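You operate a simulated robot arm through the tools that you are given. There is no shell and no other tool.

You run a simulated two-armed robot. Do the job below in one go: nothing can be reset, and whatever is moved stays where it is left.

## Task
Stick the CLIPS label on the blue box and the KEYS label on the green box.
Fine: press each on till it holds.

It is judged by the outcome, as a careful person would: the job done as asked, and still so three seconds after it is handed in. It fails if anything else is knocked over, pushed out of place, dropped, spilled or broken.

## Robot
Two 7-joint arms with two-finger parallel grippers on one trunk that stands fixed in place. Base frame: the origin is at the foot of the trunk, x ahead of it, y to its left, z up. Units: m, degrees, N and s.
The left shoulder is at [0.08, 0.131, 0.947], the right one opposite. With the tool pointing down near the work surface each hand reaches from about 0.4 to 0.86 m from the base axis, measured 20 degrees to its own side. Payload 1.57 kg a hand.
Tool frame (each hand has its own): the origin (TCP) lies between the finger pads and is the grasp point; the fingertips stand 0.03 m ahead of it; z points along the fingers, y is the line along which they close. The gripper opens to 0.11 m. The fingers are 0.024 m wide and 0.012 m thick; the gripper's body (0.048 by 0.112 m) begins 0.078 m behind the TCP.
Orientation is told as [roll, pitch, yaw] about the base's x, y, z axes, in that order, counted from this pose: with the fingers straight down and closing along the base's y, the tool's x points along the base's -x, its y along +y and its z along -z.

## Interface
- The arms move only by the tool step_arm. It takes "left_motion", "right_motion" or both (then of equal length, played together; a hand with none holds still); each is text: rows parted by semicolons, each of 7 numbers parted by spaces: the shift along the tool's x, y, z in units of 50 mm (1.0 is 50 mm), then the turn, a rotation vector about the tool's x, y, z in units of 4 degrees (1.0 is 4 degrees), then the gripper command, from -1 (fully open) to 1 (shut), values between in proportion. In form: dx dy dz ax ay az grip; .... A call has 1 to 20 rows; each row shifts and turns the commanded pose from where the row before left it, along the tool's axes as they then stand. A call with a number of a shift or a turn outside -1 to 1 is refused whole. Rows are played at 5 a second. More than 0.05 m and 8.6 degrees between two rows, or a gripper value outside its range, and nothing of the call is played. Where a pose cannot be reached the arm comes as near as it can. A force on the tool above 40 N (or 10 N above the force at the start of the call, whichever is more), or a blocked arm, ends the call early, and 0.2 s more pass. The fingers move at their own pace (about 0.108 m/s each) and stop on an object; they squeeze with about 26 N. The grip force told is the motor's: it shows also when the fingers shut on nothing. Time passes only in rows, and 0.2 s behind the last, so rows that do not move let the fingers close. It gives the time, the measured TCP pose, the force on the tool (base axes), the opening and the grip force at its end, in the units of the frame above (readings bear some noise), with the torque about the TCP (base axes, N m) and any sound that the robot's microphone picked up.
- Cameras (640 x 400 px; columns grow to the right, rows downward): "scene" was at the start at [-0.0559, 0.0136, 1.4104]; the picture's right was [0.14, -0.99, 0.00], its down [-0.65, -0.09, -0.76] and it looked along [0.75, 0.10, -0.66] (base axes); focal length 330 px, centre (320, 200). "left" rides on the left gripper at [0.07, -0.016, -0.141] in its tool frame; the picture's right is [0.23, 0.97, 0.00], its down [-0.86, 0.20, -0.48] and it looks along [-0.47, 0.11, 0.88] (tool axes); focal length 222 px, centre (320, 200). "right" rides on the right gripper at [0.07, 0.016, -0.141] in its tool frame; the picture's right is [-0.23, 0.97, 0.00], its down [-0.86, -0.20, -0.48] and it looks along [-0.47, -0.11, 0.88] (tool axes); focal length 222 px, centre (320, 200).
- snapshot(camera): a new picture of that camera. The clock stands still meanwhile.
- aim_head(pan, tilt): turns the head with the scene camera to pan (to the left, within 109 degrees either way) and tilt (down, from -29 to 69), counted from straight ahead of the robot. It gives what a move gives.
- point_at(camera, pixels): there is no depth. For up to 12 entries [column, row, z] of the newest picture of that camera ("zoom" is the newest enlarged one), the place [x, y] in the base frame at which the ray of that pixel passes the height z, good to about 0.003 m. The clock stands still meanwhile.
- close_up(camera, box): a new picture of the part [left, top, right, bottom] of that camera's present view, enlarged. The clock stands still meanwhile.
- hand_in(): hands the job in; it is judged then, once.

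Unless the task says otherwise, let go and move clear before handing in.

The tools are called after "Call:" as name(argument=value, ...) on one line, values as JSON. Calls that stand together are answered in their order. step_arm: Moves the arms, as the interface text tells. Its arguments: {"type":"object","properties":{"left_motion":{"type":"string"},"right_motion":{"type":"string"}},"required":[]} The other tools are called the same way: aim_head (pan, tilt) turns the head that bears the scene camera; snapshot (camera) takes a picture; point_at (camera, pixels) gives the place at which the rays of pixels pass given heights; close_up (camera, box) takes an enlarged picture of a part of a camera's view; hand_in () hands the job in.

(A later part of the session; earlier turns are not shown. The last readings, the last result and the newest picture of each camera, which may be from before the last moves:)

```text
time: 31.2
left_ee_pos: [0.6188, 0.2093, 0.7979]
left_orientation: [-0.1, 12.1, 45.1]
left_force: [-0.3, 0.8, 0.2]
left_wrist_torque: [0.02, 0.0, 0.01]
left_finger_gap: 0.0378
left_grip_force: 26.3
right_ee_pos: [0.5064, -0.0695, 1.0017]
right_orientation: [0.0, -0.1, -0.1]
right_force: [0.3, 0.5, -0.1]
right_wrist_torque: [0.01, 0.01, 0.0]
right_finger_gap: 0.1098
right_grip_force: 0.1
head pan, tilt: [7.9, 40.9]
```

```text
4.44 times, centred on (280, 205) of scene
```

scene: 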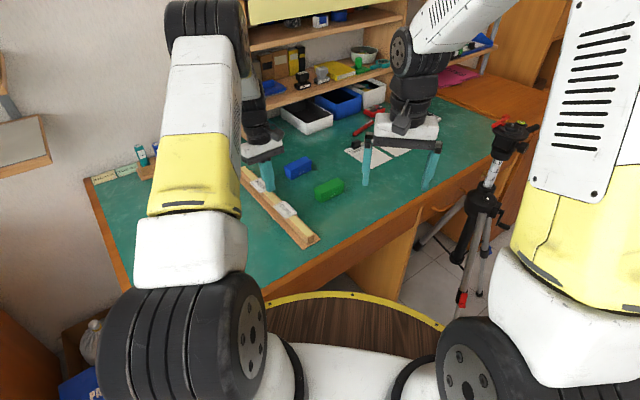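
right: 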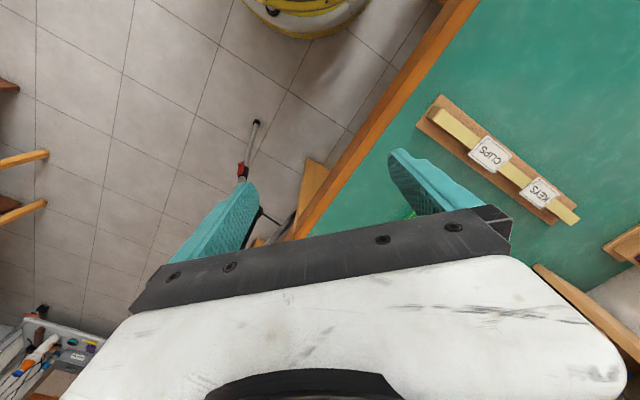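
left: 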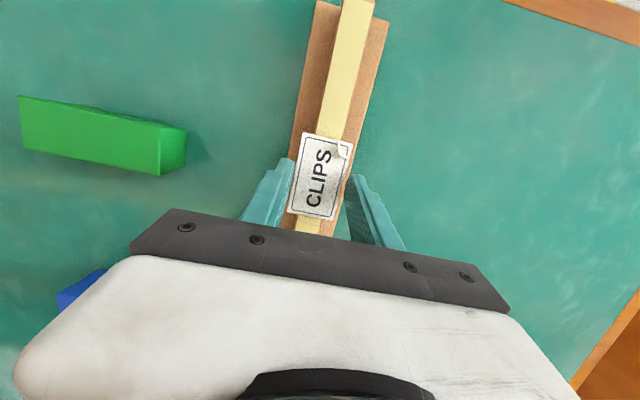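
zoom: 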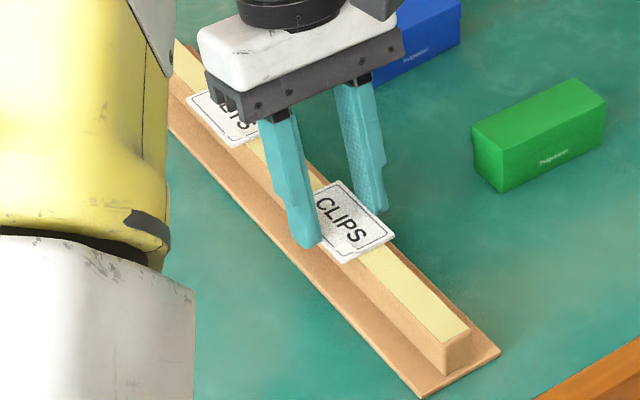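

The grip holds the label at 37.8 mm gap with 26 N. I'll lift 2 mm slowly and watch the pull force to see how strongly it sticks and whether the rail stays down.

Call:
step_arm(left_motion="0.00416 0 -0.01956 0 0 0 1;0.00416 0 -0.01956 0 0 0 1;0 0 0 0 0 0 1")

Call:
close_up(camera="scene", box=[230, 160, 330, 250])

Call:
close_up(camera="left", box=[270, 120, 370, 220])

```text
time: 32.0
left_ee_pos: [0.6181, 0.2105, 0.7991]
left_orientation: [0.1, 11.9, 45.0]
left_force: [-0.5, 0.4, 0.7]
left_wrist_torque: [0.03, -0.02, 0.01]
left_finger_gap: 0.0376
left_grip_force: 26.3
right_ee_pos: [0.507, -0.0686, 1.0021]
right_orientation: [0.0, -0.1, 0.0]
right_force: [-0.8, -0.1, 0.5]
right_wrist_torque: [-0.02, 0.01, 0.01]
right_finger_gap: 0.1101
right_grip_force: 0.1
head pan, tilt: [7.9, 40.9]
```

```text
4.44 times, centred on (280, 205) of scene
```

zoom: 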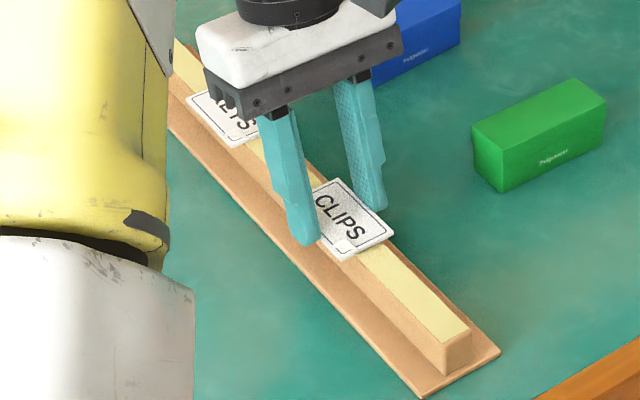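

```text
4.00 times, centred on (320, 170) of left
```

zoom: 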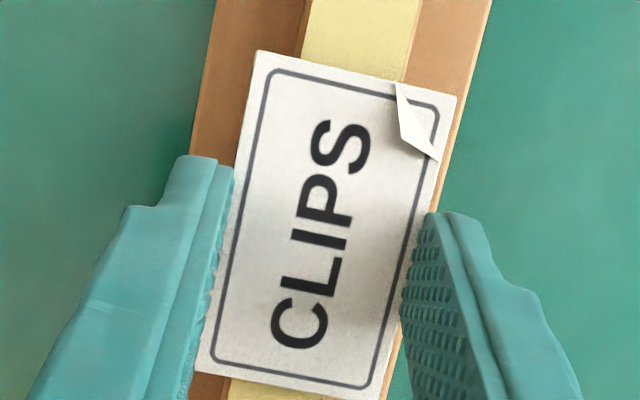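

The label rises with the fingers with almost no force, and the rail (scene zoom end corner (500,352)) hasn't moved. I'll lift another 40 mm.

Call:
step_arm(left_motion="0.0416 0 -0.1956 0 0 0 1;0.0416 0 -0.1956 0 0 0 1;0.0416 0 -0.1956 0 0 0 1;0.0416 0 -0.1956 0 0 0 1;0 0 0 0 0 0 1")

Call:
close_up(camera="scene", box=[230, 160, 330, 250])

Call:
close_up(camera="left", box=[270, 120, 370, 220])

Call:
snapshot(camera="right")

```text
time: 33.2
left_ee_pos: [0.6199, 0.2109, 0.84]
left_orientation: [0.1, 12.0, 45.0]
left_force: [0.9, -0.8, -0.9]
left_wrist_torque: [-0.02, -0.02, 0.02]
left_finger_gap: 0.0381
left_grip_force: 25.8
right_ee_pos: [0.5081, -0.0689, 1.0026]
right_orientation: [0.1, 0.0, 0.0]
right_force: [-0.8, -0.3, -0.2]
right_wrist_torque: [-0.02, -0.01, -0.02]
right_finger_gap: 0.11
right_grip_force: 0.0
head pan, tilt: [7.9, 40.9]
```

```text
4.44 times, centred on (280, 205) of scene
```

zoom: 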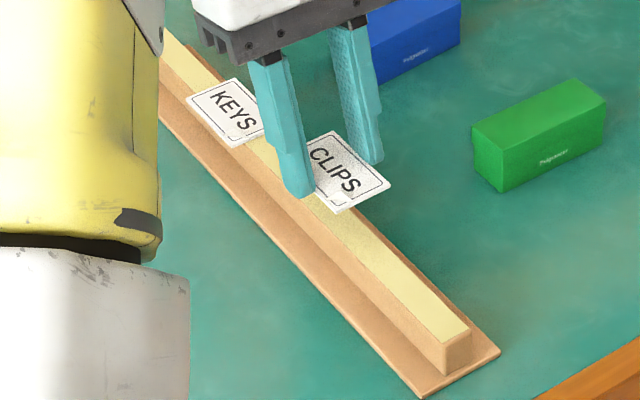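

```text
4.00 times, centred on (320, 170) of left
```

zoom: 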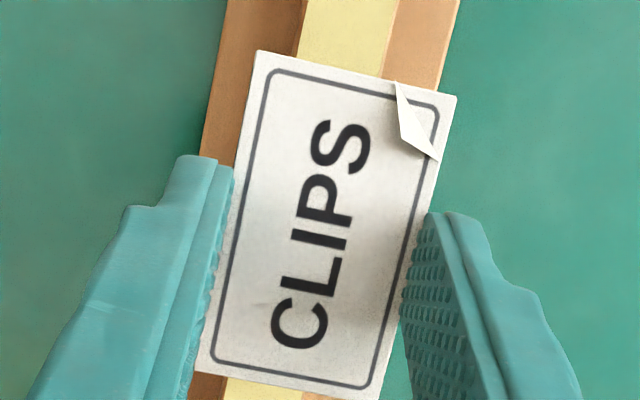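

```text
taken
```

right: 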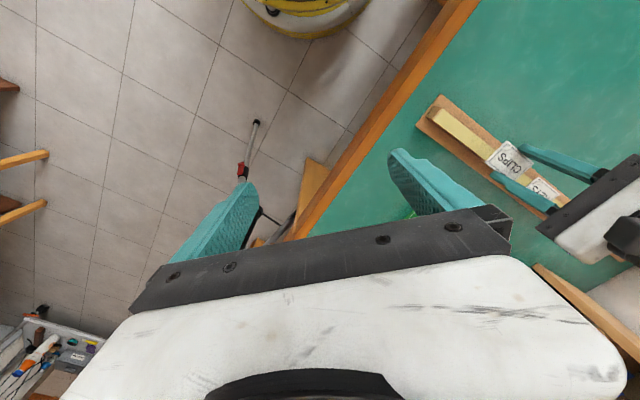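

The label is clear of the rail, held level, and the rail has stayed put. I'll rise to z≈0.90 and turn by +96° to line up with the blue box.

Call:
step_arm(left_motion="0.125 0 -0.587 0 0 0 1;0.125 0 -0.587 0 0 0 1;0 0 0 0.208 0 -0.978 1;0 0 0 0.208 0 -0.978 1;0 0 0 0.208 0 -0.978 1;0 0 0 0.208 0 -0.978 1;0 0 0 0.208 0 -0.978 1;0 0 0 0.208 0 -0.978 1;0 0 0 0.208 0 -0.978 1;0 0 0 0.208 0 -0.978 1;0 0 0 0.208 0 -0.978 1;0 0 0 0.208 0 -0.978 1;0 0 0 0.208 0 -0.978 1;0 0 0 0.208 0 -0.978 1;0 0 0 0.208 0 -0.978 1;0 0 0 0.208 0 -0.978 1;0 0 0 0.208 0 -0.978 1;0 0 0 0.208 0 -0.978 1")

Call:
step_arm(left_motion="0 0 0 0.208 0 -0.978 1;0 0 0 0.208 0 -0.978 1;0 0 0 0.208 0 -0.978 1;0 0 0 0.208 0 -0.978 1;0 0 0 0.208 0 -0.978 1;0 0 0 0.208 0 -0.978 1;0 0 0 0.208 0 -0.978 1;0 0 0 0.208 0 -0.978 1;0 0 0 0 0 0 1")

Call:
snapshot(camera="left")

Call:
snapshot(camera="scene")

```text
time: 37.0
left_ee_pos: [0.6179, 0.2097, 0.8993]
left_orientation: [0.1, 12.0, 109.1]
left_force: [-0.2, -0.4, -0.4]
left_wrist_torque: [0.02, 0.0, 0.02]
left_finger_gap: 0.0377
left_grip_force: 26.0
right_ee_pos: [0.5084, -0.068, 1.0038]
right_orientation: [-0.1, -0.1, 0.0]
right_force: [0.1, 0.4, 0.2]
right_wrist_torque: [0.01, 0.03, 0.01]
right_finger_gap: 0.1099
right_grip_force: 0.1
head pan, tilt: [7.9, 40.9]
```

```text
time: 39.0
left_ee_pos: [0.6178, 0.2109, 0.9001]
left_orientation: [0.0, 12.0, 141.2]
left_force: [-0.6, 0.0, -0.5]
left_wrist_torque: [0.03, 0.0, -0.02]
left_finger_gap: 0.038
left_grip_force: 25.6
right_ee_pos: [0.5074, -0.0689, 1.0025]
right_orientation: [0.0, -0.1, 0.1]
right_force: [-0.1, 0.0, -0.4]
right_wrist_torque: [0.0, -0.03, -0.01]
right_finger_gap: 0.1098
right_grip_force: 0.1
head pan, tilt: [7.9, 40.9]
```

```text
taken
```

left: 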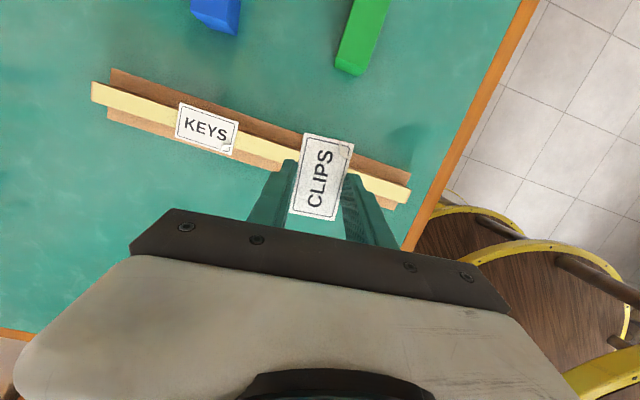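

```text
taken
```

scene: 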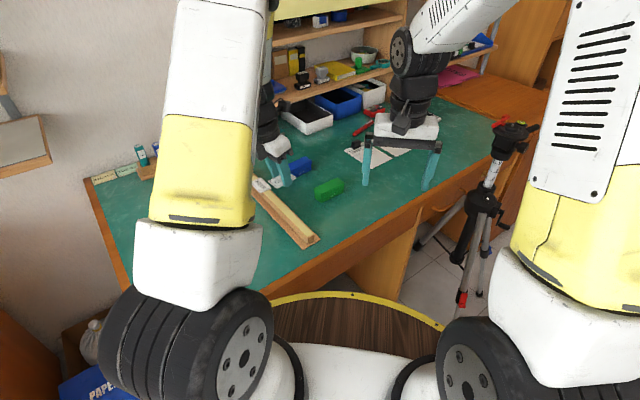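

CLIPS is held steady at yaw 141°. I'll carry it over the blue box, label underside about 3.5 cm above the lid.

Call:
step_arm(left_motion="0.498 -0.461 0.31 0 0 0 1;0.498 -0.461 0.31 0 0 0 1;0.498 -0.461 0.31 0 0 0 1;0.498 -0.461 0.31 0 0 0 1;0.498 -0.461 0.31 0 0 0 1;0.498 -0.461 0.31 0 0 0 1;0 0 0 0 0 0 1")

Call:
snapshot(camera="left")

Call:
close_up(camera="left", box=[270, 100, 370, 230])

Call:
close_up(camera="scene", box=[250, 130, 350, 210])

```text
time: 40.6
left_ee_pos: [0.8352, 0.2146, 0.8396]
left_orientation: [0.1, 11.8, 141.0]
left_force: [-0.3, 0.3, 0.3]
left_wrist_torque: [0.02, -0.02, 0.0]
left_finger_gap: 0.038
left_grip_force: 26.0
right_ee_pos: [0.5074, -0.0687, 1.0027]
right_orientation: [0.0, 0.0, 0.0]
right_force: [0.2, 0.7, -0.3]
right_wrist_torque: [0.03, -0.03, 0.0]
right_finger_gap: 0.1098
right_grip_force: 0.1
head pan, tilt: [7.9, 40.9]
```

```text
taken
```

left: 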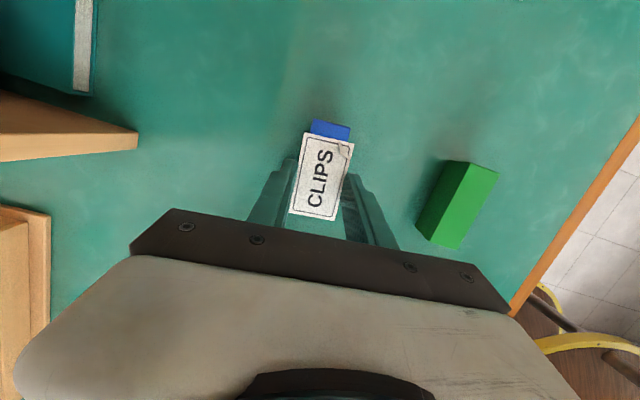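

```text
3.08 times, centred on (320, 165) of left
```

zoom: 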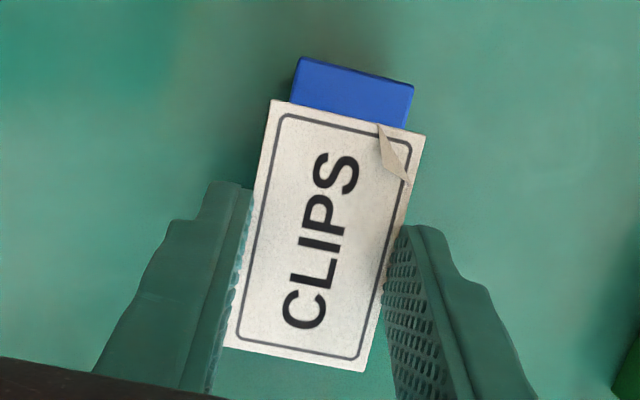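

```text
5.00 times, centred on (300, 170) of scene
```

zoom: 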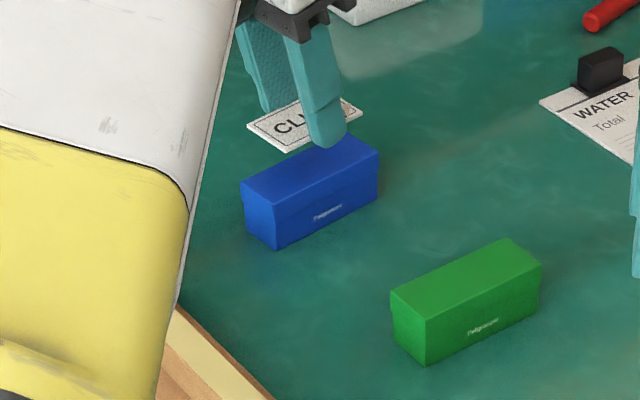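

I'll compare the visible far end of the box with the label's corners in base coordinates.

Call:
point_at(camera="left", pixels=[[313.8, 118.5, 0.776], [350.2, 128.0, 0.776], [304.4, 132.2, 0.8155], [354.4, 143.2, 0.8155], [334.6, 220.6, 0.8155], [288.2, 212.1, 0.8155]])

Call:
close_up(camera="left", box=[295, 105, 365, 155])

```text
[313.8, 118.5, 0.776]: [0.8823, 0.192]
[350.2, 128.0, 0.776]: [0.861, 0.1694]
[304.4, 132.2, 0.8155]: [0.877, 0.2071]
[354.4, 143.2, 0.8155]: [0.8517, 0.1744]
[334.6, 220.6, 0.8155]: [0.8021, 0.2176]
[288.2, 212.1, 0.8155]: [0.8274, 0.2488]
```

```text
8.00 times, centred on (330, 130) of left
```

zoom: 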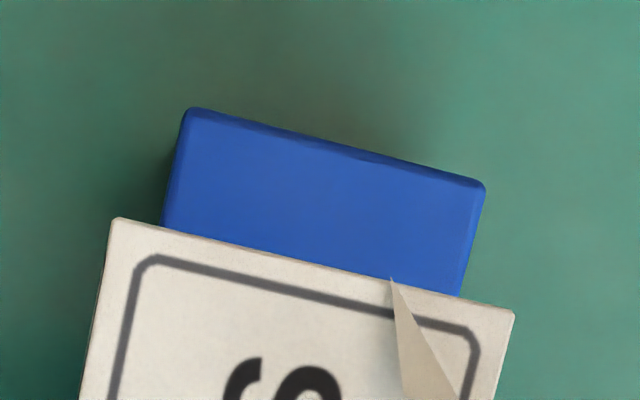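

The wrist view suggests the box axis is ~4 mm off toward tool +y while the scene view suggested otherwise; I'll measure both label and box in the same scene picture to settle it.

Call:
close_up(camera="scene", box=[278, 140, 322, 185])

Call:
close_up(camera="right", box=[440, 100, 640, 260])

```text
8.89 times, centred on (300, 162) of scene
```

zoom: 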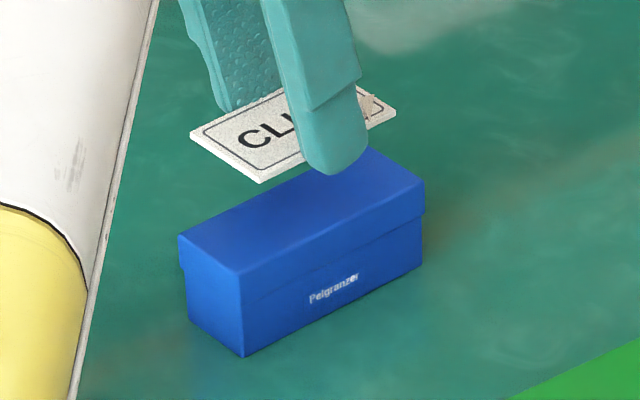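

```text
2.50 times, centred on (540, 180) of right
```

zoom: 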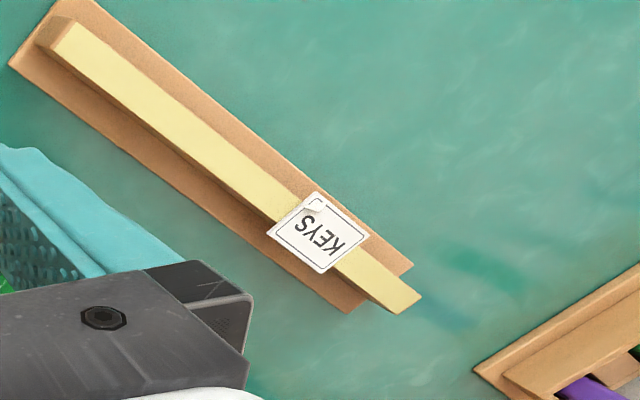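

Now I'll convert the scene pixels of label corners (left, near, right) and box corners (L, F, R).

Call:
point_at(camera="scene", pixels=[[285.49, 154.58, 0.8155], [293.03, 159.41, 0.8155], [308.66, 151.99, 0.8155], [284.14, 166.16, 0.776], [291.0, 170.1, 0.776], [311.7, 160.09, 0.776]])

```text
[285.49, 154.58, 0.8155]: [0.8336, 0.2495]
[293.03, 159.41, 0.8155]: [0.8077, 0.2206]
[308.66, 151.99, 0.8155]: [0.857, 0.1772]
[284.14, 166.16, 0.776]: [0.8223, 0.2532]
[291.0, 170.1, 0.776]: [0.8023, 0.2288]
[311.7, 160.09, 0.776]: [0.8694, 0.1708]
```

Computing in the tool frame, the label is centred between the fingers and the box centreline lies about +3 mm in tool y, with angles matching. I'll shift +2.5 mm in y, descend 22 mm and look again.

Call:
step_arm(left_motion="-0.046 0.025 0.215 0 0 0 1;-0.046 0.025 0.215 0 0 0 1;0 0 0 0 0 0 1")

Call:
close_up(camera="left", box=[295, 105, 365, 155])

Call:
close_up(camera="scene", box=[278, 140, 322, 185])

Call:
close_up(camera="left", box=[270, 100, 370, 230])

```text
time: 41.4
left_ee_pos: [0.8331, 0.2125, 0.8182]
left_orientation: [0.0, 12.0, 141.0]
left_force: [-0.5, 0.0, -0.8]
left_wrist_torque: [0.02, 0.0, -0.01]
left_finger_gap: 0.0378
left_grip_force: 26.4
right_ee_pos: [0.5069, -0.0693, 1.0031]
right_orientation: [0.0, -0.1, 0.0]
right_force: [-0.7, -0.7, -0.5]
right_wrist_torque: [0.03, 0.0, -0.02]
right_finger_gap: 0.1099
right_grip_force: 0.1
head pan, tilt: [7.9, 40.9]
```

```text
8.00 times, centred on (330, 130) of left
```

zoom: 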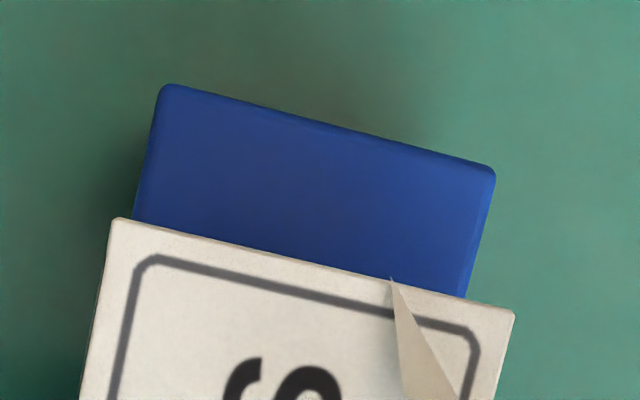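

```text
8.89 times, centred on (300, 162) of scene
```

zoom: 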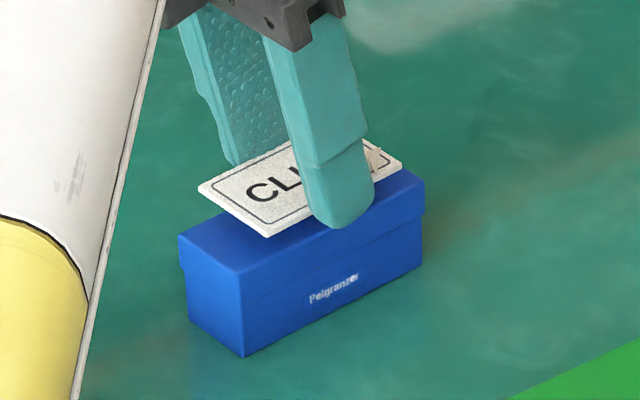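

```text
3.08 times, centred on (320, 165) of left
```

zoom: 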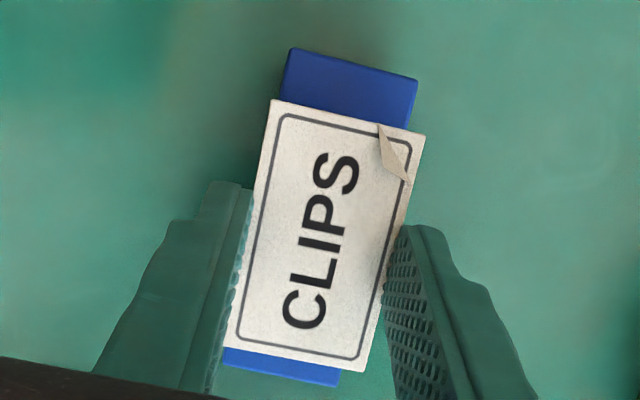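

The box edges now lie symmetrically under the label (within ~0.5 mm, 0.5°). I'll lower 12 mm, then creep by 1–1.5 mm while watching force.

Call:
step_arm(left_motion="-0.0166 0 0.0782 0 0 0 1;-0.0166 0 0.0782 0 0 0 1;-0.0166 0 0.0782 0 0 0 1;0 0 0 0 0 0 1")

Call:
close_up(camera="scene", box=[278, 140, 322, 185])

Call:
close_up(camera="left", box=[270, 100, 370, 230])

```text
time: 42.4
left_ee_pos: [0.8335, 0.2132, 0.8106]
left_orientation: [-0.3, 12.4, 141.0]
left_force: [-7.1, 6.5, 36.9]
left_wrist_torque: [0.88, -0.06, 0.21]
left_finger_gap: 0.0379
left_grip_force: 26.4
right_ee_pos: [0.5053, -0.0687, 1.0027]
right_orientation: [0.1, -0.1, 0.1]
right_force: [0.0, -0.2, 0.0]
right_wrist_torque: [0.01, 0.0, 0.02]
right_finger_gap: 0.11
right_grip_force: 0.1
head pan, tilt: [7.9, 40.9]
```

```text
8.89 times, centred on (300, 162) of scene
```

zoom: 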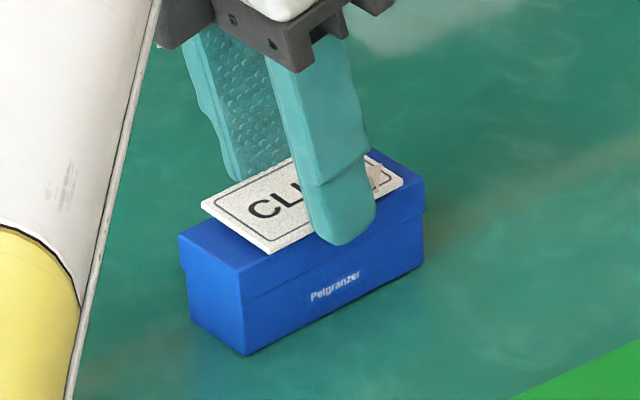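

```text
3.08 times, centred on (320, 165) of left
```

zoom: 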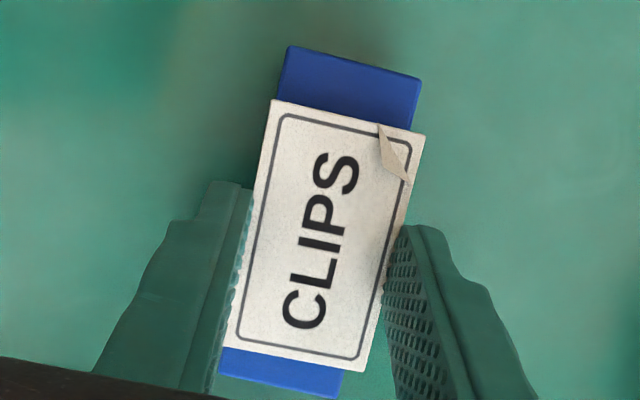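

Contact came early: 37 N with the torque pointing to the −y fingertip's lower corner sitting on the lid's far edge (box top ≈0.778), so the label is still ~5 mm above the lid. I'll back off 8 mm, shift −1.2 mm in y and check the box hasn't moved.

Call:
step_arm(left_motion="0.0333 0 -0.1565 0 0 0 1;0 -0.024 0 0 0 0 1;0 0 0 0 0 0 1")

Call:
close_up(camera="left", box=[270, 100, 370, 230])

Call:
close_up(camera="scene", box=[278, 140, 322, 185])

```text
time: 43.2
left_ee_pos: [0.832, 0.2099, 0.813]
left_orientation: [0.2, 11.9, 140.9]
left_force: [-0.6, 0.2, 0.3]
left_wrist_torque: [0.0, 0.02, 0.0]
left_finger_gap: 0.0377
left_grip_force: 26.0
right_ee_pos: [0.5076, -0.0686, 1.0021]
right_orientation: [0.0, 0.0, -0.1]
right_force: [-1.1, 1.1, 0.5]
right_wrist_torque: [0.02, -0.04, 0.01]
right_finger_gap: 0.11
right_grip_force: 0.1
head pan, tilt: [7.9, 40.9]
```

```text
3.08 times, centred on (320, 165) of left
```

zoom: 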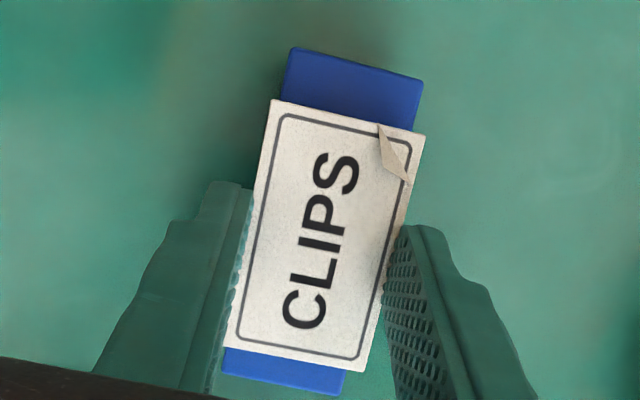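

```text
8.89 times, centred on (300, 162) of scene
```

zoom: 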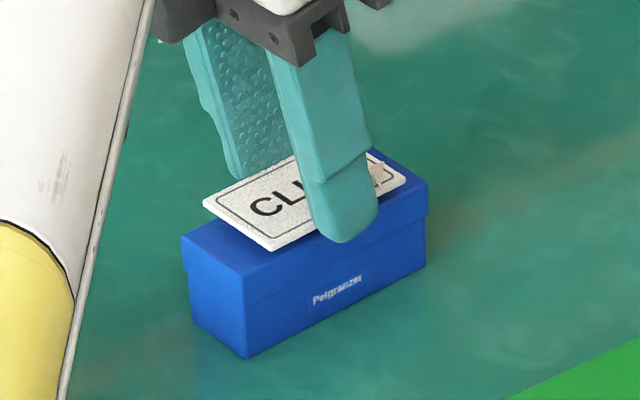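

The box slid only ~1 mm under that touch and is otherwise fine, but relative alignment barely changed. I'll shift another −1.0 mm in y and creep down 1 mm at a time, stopping at the first light contact.

Call:
step_arm(left_motion="0 -0.02 0 0 0 0 1;-0.00416 0 0.01956 0 0 0 1;0 0 0 0 0 0 1")

Call:
step_arm(left_motion="-0.00416 0 0.01956 0 0 0 1;0 0 0 0 0 0 1")

Call:
step_arm(left_motion="-0.00416 0 0.01956 0 0 0 1;0 0 0 0 0 0 1")

```text
time: 44.0
left_ee_pos: [0.8339, 0.2135, 0.8125]
left_orientation: [0.0, 12.0, 141.1]
left_force: [-0.1, 0.4, 0.1]
left_wrist_torque: [-0.03, -0.02, -0.04]
left_finger_gap: 0.038
left_grip_force: 25.7
right_ee_pos: [0.5076, -0.0676, 1.0036]
right_orientation: [-0.1, 0.0, 0.1]
right_force: [0.6, -0.5, 0.0]
right_wrist_torque: [-0.02, 0.02, -0.02]
right_finger_gap: 0.1099
right_grip_force: 0.1
head pan, tilt: [7.9, 40.9]
```

```text
time: 44.6
left_ee_pos: [0.8335, 0.214, 0.8134]
left_orientation: [0.1, 11.9, 141.0]
left_force: [0.0, -0.5, 0.3]
left_wrist_torque: [0.02, -0.04, 0.01]
left_finger_gap: 0.0379
left_grip_force: 26.0
right_ee_pos: [0.5065, -0.0691, 1.0028]
right_orientation: [-0.1, 0.0, 0.1]
right_force: [-0.4, 0.3, 0.5]
right_wrist_torque: [0.01, 0.01, 0.0]
right_finger_gap: 0.1101
right_grip_force: 0.0
head pan, tilt: [7.9, 40.9]
```

```text
time: 45.2
left_ee_pos: [0.835, 0.2127, 0.8107]
left_orientation: [-0.1, 12.2, 141.1]
left_force: [-1.9, -0.4, 6.6]
left_wrist_torque: [-0.11, 0.16, -0.01]
left_finger_gap: 0.0379
left_grip_force: 26.3
right_ee_pos: [0.507, -0.069, 1.0028]
right_orientation: [0.0, -0.1, 0.0]
right_force: [0.6, 0.0, 0.3]
right_wrist_torque: [0.06, 0.01, 0.0]
right_finger_gap: 0.1101
right_grip_force: 0.0
head pan, tilt: [7.9, 40.9]
```

Now the +y fingertip touched (6.6 N), so the lid is about as wide as the grip and the tips can't straddle it; the label is ~5 mm above the lid and centred. I'll unload by 1 mm, centre +0.5 mm, and check before letting the label down flat onto the lid.

Call:
step_arm(left_motion="0.00416 0.01 -0.01956 0 0 0 1;0 0 0 0 0 0 1")

Call:
close_up(camera="left", box=[270, 100, 370, 230])

Call:
close_up(camera="scene", box=[278, 140, 322, 185])

```text
time: 45.8
left_ee_pos: [0.8333, 0.2131, 0.8121]
left_orientation: [-0.1, 12.1, 140.9]
left_force: [-0.4, 0.4, 0.4]
left_wrist_torque: [0.01, -0.03, 0.02]
left_finger_gap: 0.0379
left_grip_force: 25.6
right_ee_pos: [0.5074, -0.0689, 1.0023]
right_orientation: [0.0, 0.0, 0.0]
right_force: [0.6, -0.3, 0.6]
right_wrist_torque: [-0.02, 0.01, -0.01]
right_finger_gap: 0.1102
right_grip_force: 0.1
head pan, tilt: [7.9, 40.9]
```

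```text
3.08 times, centred on (320, 165) of left
```

zoom: 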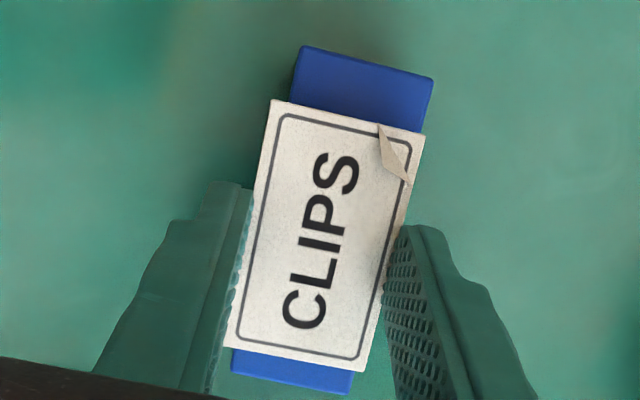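

```text
8.89 times, centred on (300, 162) of scene
```

zoom: 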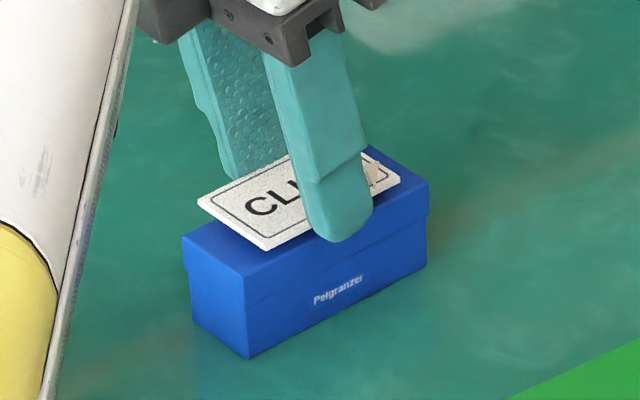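

The wrist picture shows the hand had actually slid ~3 mm, so the box centreline is now ~+3.5 mm in tool y – that explains the +y touch, and straddling may still be possible. I'll raise 3 mm, shift +2.6 mm and re-check.

Call:
step_arm(left_motion="0.0125 0 -0.0587 0 0 0 1;0 0.052 0 0 0 0 1;0 0 0 0 0 0 1;0 0 0 0 0 0 1")

Call:
close_up(camera="left", box=[270, 100, 370, 230])

Call:
close_up(camera="left", box=[295, 105, 365, 155])

```text
time: 46.8
left_ee_pos: [0.8313, 0.2114, 0.8152]
left_orientation: [0.1, 12.0, 141.0]
left_force: [0.8, 0.4, -0.2]
left_wrist_torque: [-0.01, 0.02, -0.05]
left_finger_gap: 0.0378
left_grip_force: 26.1
right_ee_pos: [0.5063, -0.0695, 1.0016]
right_orientation: [0.0, -0.1, 0.1]
right_force: [-0.9, -0.1, 0.6]
right_wrist_torque: [-0.03, 0.01, 0.0]
right_finger_gap: 0.11
right_grip_force: 0.0
head pan, tilt: [7.9, 40.9]
```

```text
3.08 times, centred on (320, 165) of left
```

zoom: 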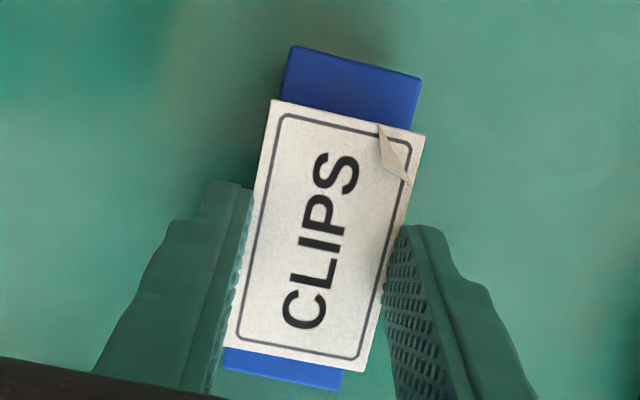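

```text
8.00 times, centred on (330, 130) of left
```

zoom: 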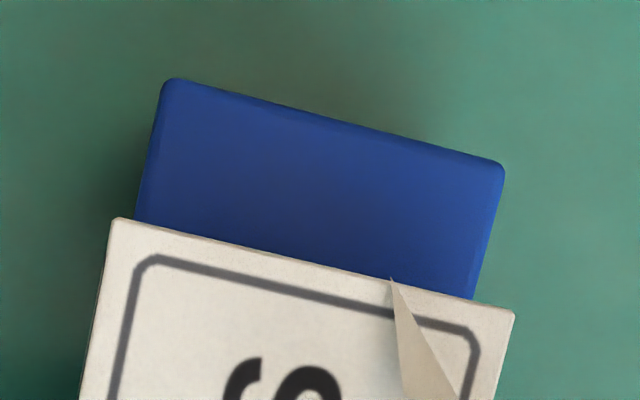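

The box is now centred under the label to within ~0.1 mm by the camera and parallel. I'll creep down again from TCP z≈0.8155 in small steps.

Call:
step_arm(left_motion="-0.00416 0 0.01956 0 0 0 1;-0.00416 0 0.01956 0 0 0 1;-0.00416 0 0.01956 0 0 0 1;0 0 0 0 0 0 1")

Call:
step_arm(left_motion="-0.00416 0 0.01956 0 0 0 1;0 0 0 0 0 0 1")

Call:
step_arm(left_motion="-0.00416 0 0.01956 0 0 0 1;0 0 0 0 0 0 1")

```text
time: 47.8
left_ee_pos: [0.8319, 0.2102, 0.8106]
left_orientation: [0.0, 11.9, 141.0]
left_force: [0.3, 0.3, -0.6]
left_wrist_torque: [-0.01, 0.0, 0.0]
left_finger_gap: 0.0378
left_grip_force: 26.0
right_ee_pos: [0.5076, -0.0683, 1.0024]
right_orientation: [0.1, 0.0, 0.0]
right_force: [0.0, 0.1, -0.6]
right_wrist_torque: [-0.01, -0.01, 0.02]
right_finger_gap: 0.1098
right_grip_force: 0.1
head pan, tilt: [7.9, 40.9]
```

```text
time: 48.4
left_ee_pos: [0.833, 0.2113, 0.8106]
left_orientation: [0.0, 11.9, 141.0]
left_force: [0.1, 0.3, 0.2]
left_wrist_torque: [0.04, 0.02, 0.0]
left_finger_gap: 0.0378
left_grip_force: 26.0
right_ee_pos: [0.5078, -0.0688, 1.0011]
right_orientation: [0.0, -0.1, 0.0]
right_force: [-0.1, 0.8, -0.2]
right_wrist_torque: [-0.02, 0.0, 0.0]
right_finger_gap: 0.11
right_grip_force: 0.0
head pan, tilt: [7.9, 40.9]
```

```text
time: 49.0
left_ee_pos: [0.8333, 0.2113, 0.8091]
left_orientation: [0.1, 12.0, 141.0]
left_force: [0.6, -0.6, -0.3]
left_wrist_torque: [0.0, 0.0, -0.01]
left_finger_gap: 0.0378
left_grip_force: 26.2
right_ee_pos: [0.5075, -0.0683, 1.0023]
right_orientation: [0.0, 0.0, 0.0]
right_force: [0.3, 0.3, -0.6]
right_wrist_torque: [0.01, -0.01, 0.02]
right_finger_gap: 0.1099
right_grip_force: 0.1
head pan, tilt: [7.9, 40.9]
```

No contact at TCP z≈0.8095, below where the tips touched before, so they are now straddling the lid. Continuing down.

Call:
step_arm(left_motion="-0.00416 0 0.01956 0 0 0 1;0 0 0 0 0 0 1")

Call:
step_arm(left_motion="-0.00416 0 0.01956 0 0 0 1;0 0 0 0 0 0 1")

Call:
step_arm(left_motion="-0.00416 0 0.01956 0 0 0 1;0 0 0 0 0 0 1")

```text
time: 49.6
left_ee_pos: [0.8319, 0.2102, 0.8088]
left_orientation: [-0.1, 12.0, 140.9]
left_force: [0.0, 0.0, 0.1]
left_wrist_torque: [-0.02, 0.03, -0.02]
left_finger_gap: 0.0378
left_grip_force: 26.0
right_ee_pos: [0.5069, -0.0687, 1.0033]
right_orientation: [0.0, 0.1, 0.0]
right_force: [0.5, -0.2, -0.4]
right_wrist_torque: [-0.02, 0.05, 0.0]
right_finger_gap: 0.1098
right_grip_force: 0.1
head pan, tilt: [7.9, 40.9]
```

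```text
time: 50.2
left_ee_pos: [0.8333, 0.2107, 0.8076]
left_orientation: [0.0, 12.0, 141.1]
left_force: [0.5, -0.7, -0.1]
left_wrist_torque: [-0.01, 0.0, 0.01]
left_finger_gap: 0.0378
left_grip_force: 26.1
right_ee_pos: [0.507, -0.0682, 1.0035]
right_orientation: [0.0, 0.0, 0.0]
right_force: [0.2, -0.7, 0.2]
right_wrist_torque: [0.0, 0.02, 0.0]
right_finger_gap: 0.1099
right_grip_force: 0.0
head pan, tilt: [7.9, 40.9]
```

```text
time: 50.8
left_ee_pos: [0.8336, 0.2114, 0.8075]
left_orientation: [0.0, 11.9, 140.9]
left_force: [-0.6, 0.2, -0.5]
left_wrist_torque: [0.02, 0.0, 0.01]
left_finger_gap: 0.0379
left_grip_force: 26.2
right_ee_pos: [0.5071, -0.0691, 1.0026]
right_orientation: [0.0, 0.0, 0.0]
right_force: [0.4, 0.2, 0.6]
right_wrist_torque: [0.02, 0.03, 0.02]
right_finger_gap: 0.1097
right_grip_force: 0.0
head pan, tilt: [7.9, 40.9]
```

Still free at TCP z≈0.8075. A few more 1 mm steps until the label itself meets the lid.

Call:
step_arm(left_motion="-0.00416 0 0.01956 0 0 0 1;0 0 0 0 0 0 1")

Call:
step_arm(left_motion="-0.00416 0 0.01956 0 0 0 1;0 0 0 0 0 0 1")

Call:
close_up(camera="scene", box=[278, 140, 322, 185])

```text
time: 51.4
left_ee_pos: [0.8333, 0.2114, 0.806]
left_orientation: [0.0, 12.1, 141.0]
left_force: [-0.1, 0.1, 2.4]
left_wrist_torque: [-0.02, 0.01, 0.0]
left_finger_gap: 0.0376
left_grip_force: 26.7
right_ee_pos: [0.5066, -0.0688, 1.0025]
right_orientation: [0.0, 0.0, 0.0]
right_force: [0.2, 0.3, 0.3]
right_wrist_torque: [-0.02, 0.01, 0.0]
right_finger_gap: 0.1102
right_grip_force: 0.1
head pan, tilt: [7.9, 40.9]
```

```text
time: 52.0
left_ee_pos: [0.8328, 0.2107, 0.8053]
left_orientation: [-0.1, 12.0, 140.9]
left_force: [0.5, -0.5, 6.7]
left_wrist_torque: [-0.11, 0.01, 0.01]
left_finger_gap: 0.0378
left_grip_force: 26.4
right_ee_pos: [0.5067, -0.0694, 1.003]
right_orientation: [0.0, 0.0, -0.1]
right_force: [0.1, 0.3, -0.2]
right_wrist_torque: [-0.01, 0.01, 0.01]
right_finger_gap: 0.11
right_grip_force: 0.0
head pan, tilt: [7.9, 40.9]
```

```text
8.89 times, centred on (300, 162) of scene
```

zoom: 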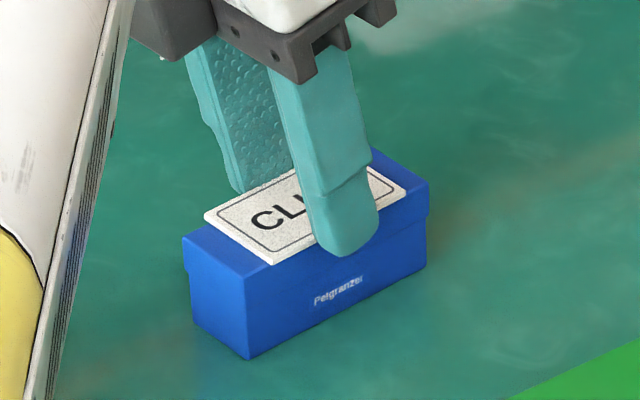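

The label now rests on the lid (6.7 N upward, scene shows it flat on the box). I'll press a little more and hold for a second to tack it.

Call:
step_arm(left_motion="-0.00416 0 0.01956 0 0 0 1;0 0 0 0 0 0 1;0 0 0 0 0 0 1")

Call:
step_arm(left_motion="-0.00416 0 0.01956 0 0 0 1;0 0 0 0 0 0 1;0 0 0 0 0 0 1;0 0 0 0 0 0 1;0 0 0 0 0 0 1")

```text
time: 52.8
left_ee_pos: [0.8326, 0.211, 0.8051]
left_orientation: [-0.1, 12.1, 141.1]
left_force: [-0.5, 0.6, 19.9]
left_wrist_torque: [-0.07, 0.05, -0.03]
left_finger_gap: 0.0375
left_grip_force: 26.6
right_ee_pos: [0.506, -0.0687, 1.0028]
right_orientation: [0.0, 0.0, 0.0]
right_force: [0.4, -0.2, 0.2]
right_wrist_torque: [-0.01, 0.0, -0.02]
right_finger_gap: 0.1102
right_grip_force: 0.1
head pan, tilt: [7.9, 40.9]
```

```text
time: 54.0
left_ee_pos: [0.8325, 0.2108, 0.8052]
left_orientation: [-0.1, 12.1, 141.0]
left_force: [3.3, 0.9, 24.5]
left_wrist_torque: [-0.09, -0.17, 0.01]
left_finger_gap: 0.0375
left_grip_force: 25.8
right_ee_pos: [0.5075, -0.0685, 1.0027]
right_orientation: [0.0, 0.1, 0.1]
right_force: [1.0, -0.3, 0.1]
right_wrist_torque: [0.0, 0.03, 0.03]
right_finger_gap: 0.1102
right_grip_force: 0.0
head pan, tilt: [7.9, 40.9]
```

It was held at ~20–25 N for over a second. I'll ease off to near zero load, then open the fingers to release.

Call:
step_arm(left_motion="0.00832 0 -0.0391 0 0 0 1;0 0 0 0 0 0 0;0 0 0 0 0 0 0;0 0 0 0 0 0 0")

Call:
close_up(camera="left", box=[270, 100, 370, 230])

Call:
close_up(camera="scene", box=[278, 140, 322, 185])

```text
time: 55.0
left_ee_pos: [0.8316, 0.211, 0.8048]
left_orientation: [0.0, 12.0, 141.0]
left_force: [0.1, 0.8, -0.9]
left_wrist_torque: [0.04, 0.01, -0.02]
left_finger_gap: 0.0547
left_grip_force: 0.0
right_ee_pos: [0.5066, -0.0689, 1.0036]
right_orientation: [0.0, -0.1, 0.0]
right_force: [0.6, 0.2, -0.4]
right_wrist_torque: [0.01, -0.03, 0.0]
right_finger_gap: 0.1099
right_grip_force: 0.0
head pan, tilt: [7.9, 40.9]
```

```text
3.08 times, centred on (320, 165) of left
```

zoom: 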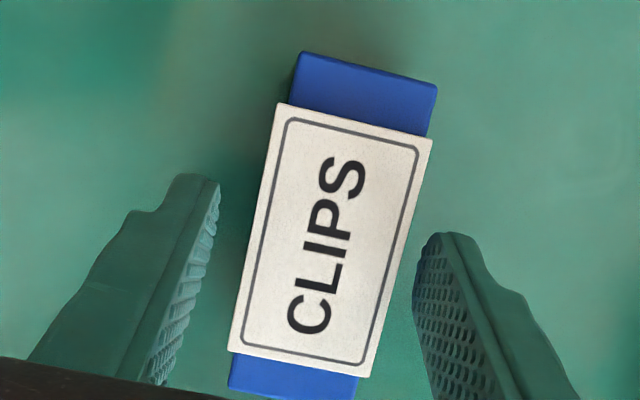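

```text
8.89 times, centred on (300, 162) of scene
```

zoom: 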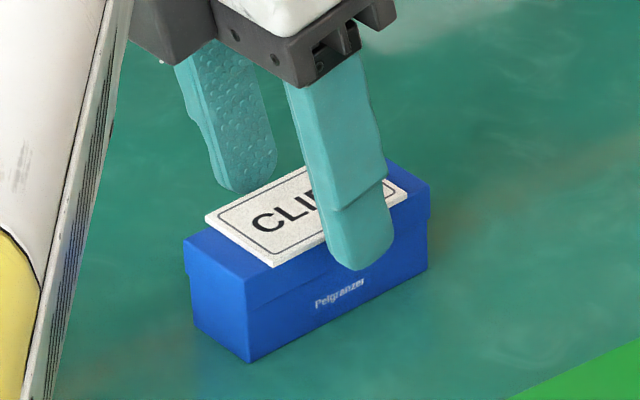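

The label lies flat and square on the blue lid and its curled corner is now smoothed down, so it has taken. I'll lift straight up with the fingers open and check that it stays.

Call:
step_arm(left_motion="0.083 0 -0.391 0 0 0 0;0.083 0 -0.391 0 0 0 0;0.083 0 -0.391 0 0 0 0;0.083 0 -0.391 0 0 0 0;0 0 0 0 0 0 0")

Call:
close_up(camera="left", box=[250, 80, 390, 240])

Call:
close_up(camera="scene", box=[278, 140, 322, 185])

```text
time: 56.2
left_ee_pos: [0.8328, 0.2103, 0.8849]
left_orientation: [0.1, 12.0, 141.0]
left_force: [1.1, 0.6, -0.6]
left_wrist_torque: [-0.01, -0.04, -0.02]
left_finger_gap: 0.0549
left_grip_force: 0.1
right_ee_pos: [0.508, -0.0684, 1.0031]
right_orientation: [0.0, 0.0, 0.0]
right_force: [1.0, 0.1, -0.4]
right_wrist_torque: [0.0, 0.02, -0.01]
right_finger_gap: 0.11
right_grip_force: 0.0
head pan, tilt: [7.9, 40.9]
```

```text
2.50 times, centred on (320, 160) of left
```

zoom: 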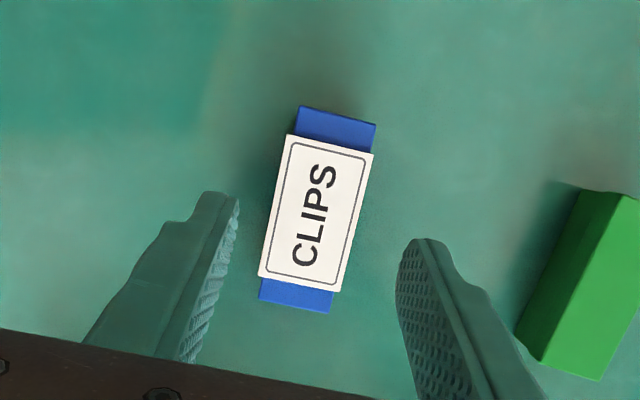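

```text
8.89 times, centred on (300, 162) of scene
```

zoom: 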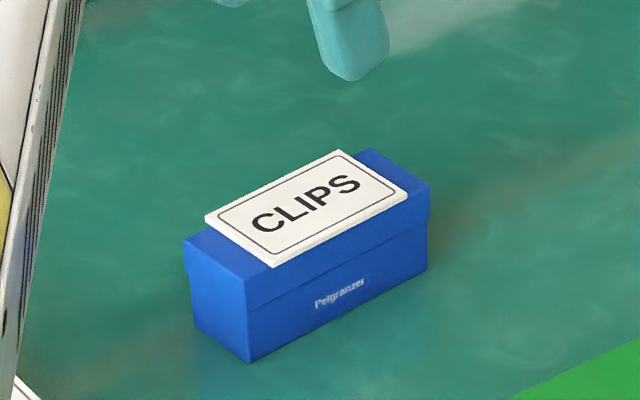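

CLIPS sits square on the blue box and reads upright. Now for KEYS: I'll rise, move over to it, take out the lean (not needed for the nearer green box) and turn back toward yaw 45°.

Call:
step_arm(left_motion="-0.547 0.014 -0.362 0 0 0 0;-0.547 0.014 -0.362 0 0 0 0;-0.547 0.014 -0.362 0 0 0 0;-0.547 0.014 -0.362 0 0 0 0;-0.547 0.014 -0.362 0 0 0 0;0 0 0 0 -1 0 0;0 0 0 0 -1 0 0;0 0 0 0 -1 0 0;0 0 0 0 0 1 0;0 0 0 0 0 1 0;0 0 0 0 0 1 0;0 0 0 0 0 1 0;0 0 0 0 0 1 0;0 0 0 0 0 1 0;0 0 0 0 0 1 0;0 0 0 0 0 1 0;0 0 0 0 0 1 0;0 0 0 0 0 1 0;0 0 0 0 0 1 0;0 0 0 0 0 1 0")

Call:
step_arm(left_motion="0 0 0 0 0 1 0;0 0 0 0 0 1 0;0 0 0 0 0 1 0;0 0 0 0 0 1 0;0 0 0 0 0 1 0;0 0 0 0 0 1 0;0 0 0 0 0 1 0;0 0 0 0 0 1 0;0 0 0 0 0 1 0;0 0 0 0 0 1 0;0 0 0 0 0 1 0;0 0 0 0 0 1 0;0 0 0 0 0 0 0")

Call:
snapshot(camera="left")

Call:
close_up(camera="left", box=[250, 80, 390, 240])

```text
time: 60.4
left_ee_pos: [0.7118, 0.3058, 0.946]
left_orientation: [0.0, 0.0, 92.9]
left_force: [0.2, 0.1, -0.1]
left_wrist_torque: [0.0, 0.01, 0.02]
left_finger_gap: 0.0547
left_grip_force: 0.0
right_ee_pos: [0.507, -0.068, 1.002]
right_orientation: [0.0, 0.0, 0.0]
right_force: [0.0, -0.7, 0.1]
right_wrist_torque: [-0.01, -0.03, 0.01]
right_finger_gap: 0.1103
right_grip_force: 0.0
head pan, tilt: [7.9, 40.9]
```

```text
time: 63.2
left_ee_pos: [0.7115, 0.3041, 0.9453]
left_orientation: [0.0, -0.1, 44.9]
left_force: [0.2, 0.2, -0.5]
left_wrist_torque: [0.03, -0.03, 0.02]
left_finger_gap: 0.0551
left_grip_force: 0.0
right_ee_pos: [0.5078, -0.0694, 1.003]
right_orientation: [0.1, 0.1, 0.0]
right_force: [-1.4, -0.3, -0.1]
right_wrist_torque: [-0.02, 0.03, 0.0]
right_finger_gap: 0.1098
right_grip_force: 0.1
head pan, tilt: [7.9, 40.9]
```

```text
taken
```

left: 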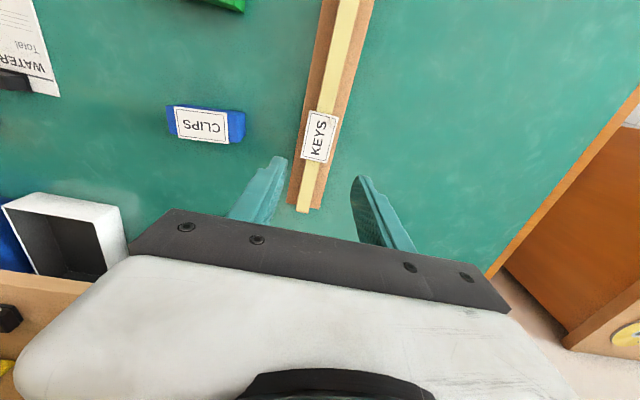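

```text
2.50 times, centred on (320, 160) of left
```

zoom: 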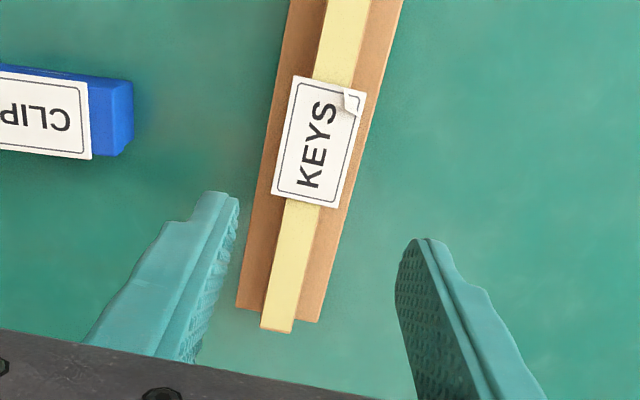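

KEYS is visible at left pixel (320,137). I'll zoom in for its corners.

Call:
close_up(camera="left", box=[285, 100, 355, 175])

```text
5.33 times, centred on (320, 138) of left
```

zoom: 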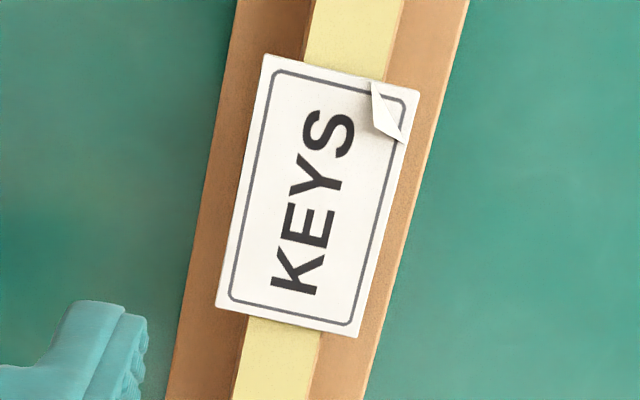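

Call:
point_at(camera="zoom", pixels=[[264, 53, 0.7745], [420, 91, 0.7745], [356, 338, 0.7745], [215, 306, 0.7745]])

```text
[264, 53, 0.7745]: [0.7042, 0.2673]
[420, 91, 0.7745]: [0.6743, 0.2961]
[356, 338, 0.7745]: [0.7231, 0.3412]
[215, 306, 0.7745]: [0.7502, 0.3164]
```

KEYS is centred at ≈(0.713, 0.305), direction ≈45°. I'll descend to z≈0.83 above it and check alignment again.

Call:
step_arm(left_motion="-0.0055 -0.004 0.575 0 0 0 0;-0.0055 -0.004 0.575 0 0 0 0;-0.0055 -0.004 0.575 0 0 0 0;-0.0055 -0.004 0.575 0 0 0 0;0 0 0 0 0 0 0;0 0 0 0 0 0 0")

Call:
close_up(camera="left", box=[270, 110, 370, 210])

Call:
close_up(camera="scene", box=[230, 150, 300, 220])

```text
time: 64.6
left_ee_pos: [0.7127, 0.3045, 0.8316]
left_orientation: [0.0, -0.1, 44.9]
left_force: [-0.3, -0.1, 0.2]
left_wrist_torque: [-0.01, -0.02, -0.01]
left_finger_gap: 0.055
left_grip_force: 0.0
right_ee_pos: [0.5071, -0.0684, 1.0019]
right_orientation: [0.0, 0.0, 0.0]
right_force: [-0.8, -0.2, 0.2]
right_wrist_torque: [0.0, 0.02, -0.02]
right_finger_gap: 0.1101
right_grip_force: 0.0
head pan, tilt: [7.9, 40.9]
```

```text
4.00 times, centred on (320, 160) of left
```

zoom: 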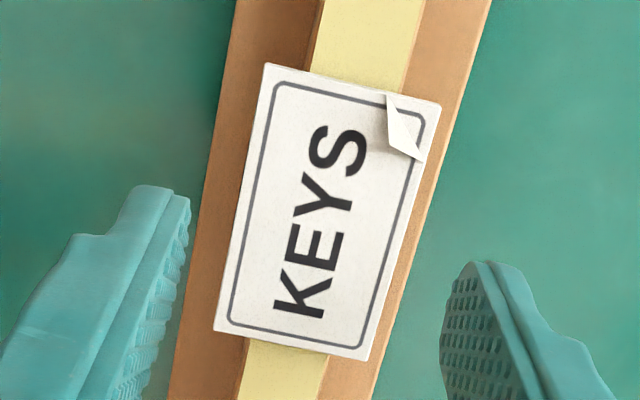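

```text
5.71 times, centred on (265, 185) of scene
```

zoom: 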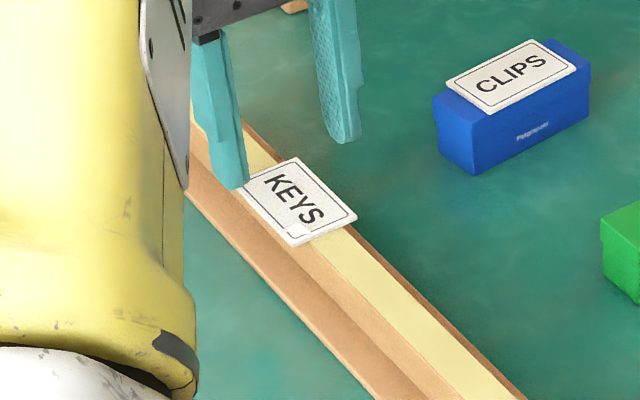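

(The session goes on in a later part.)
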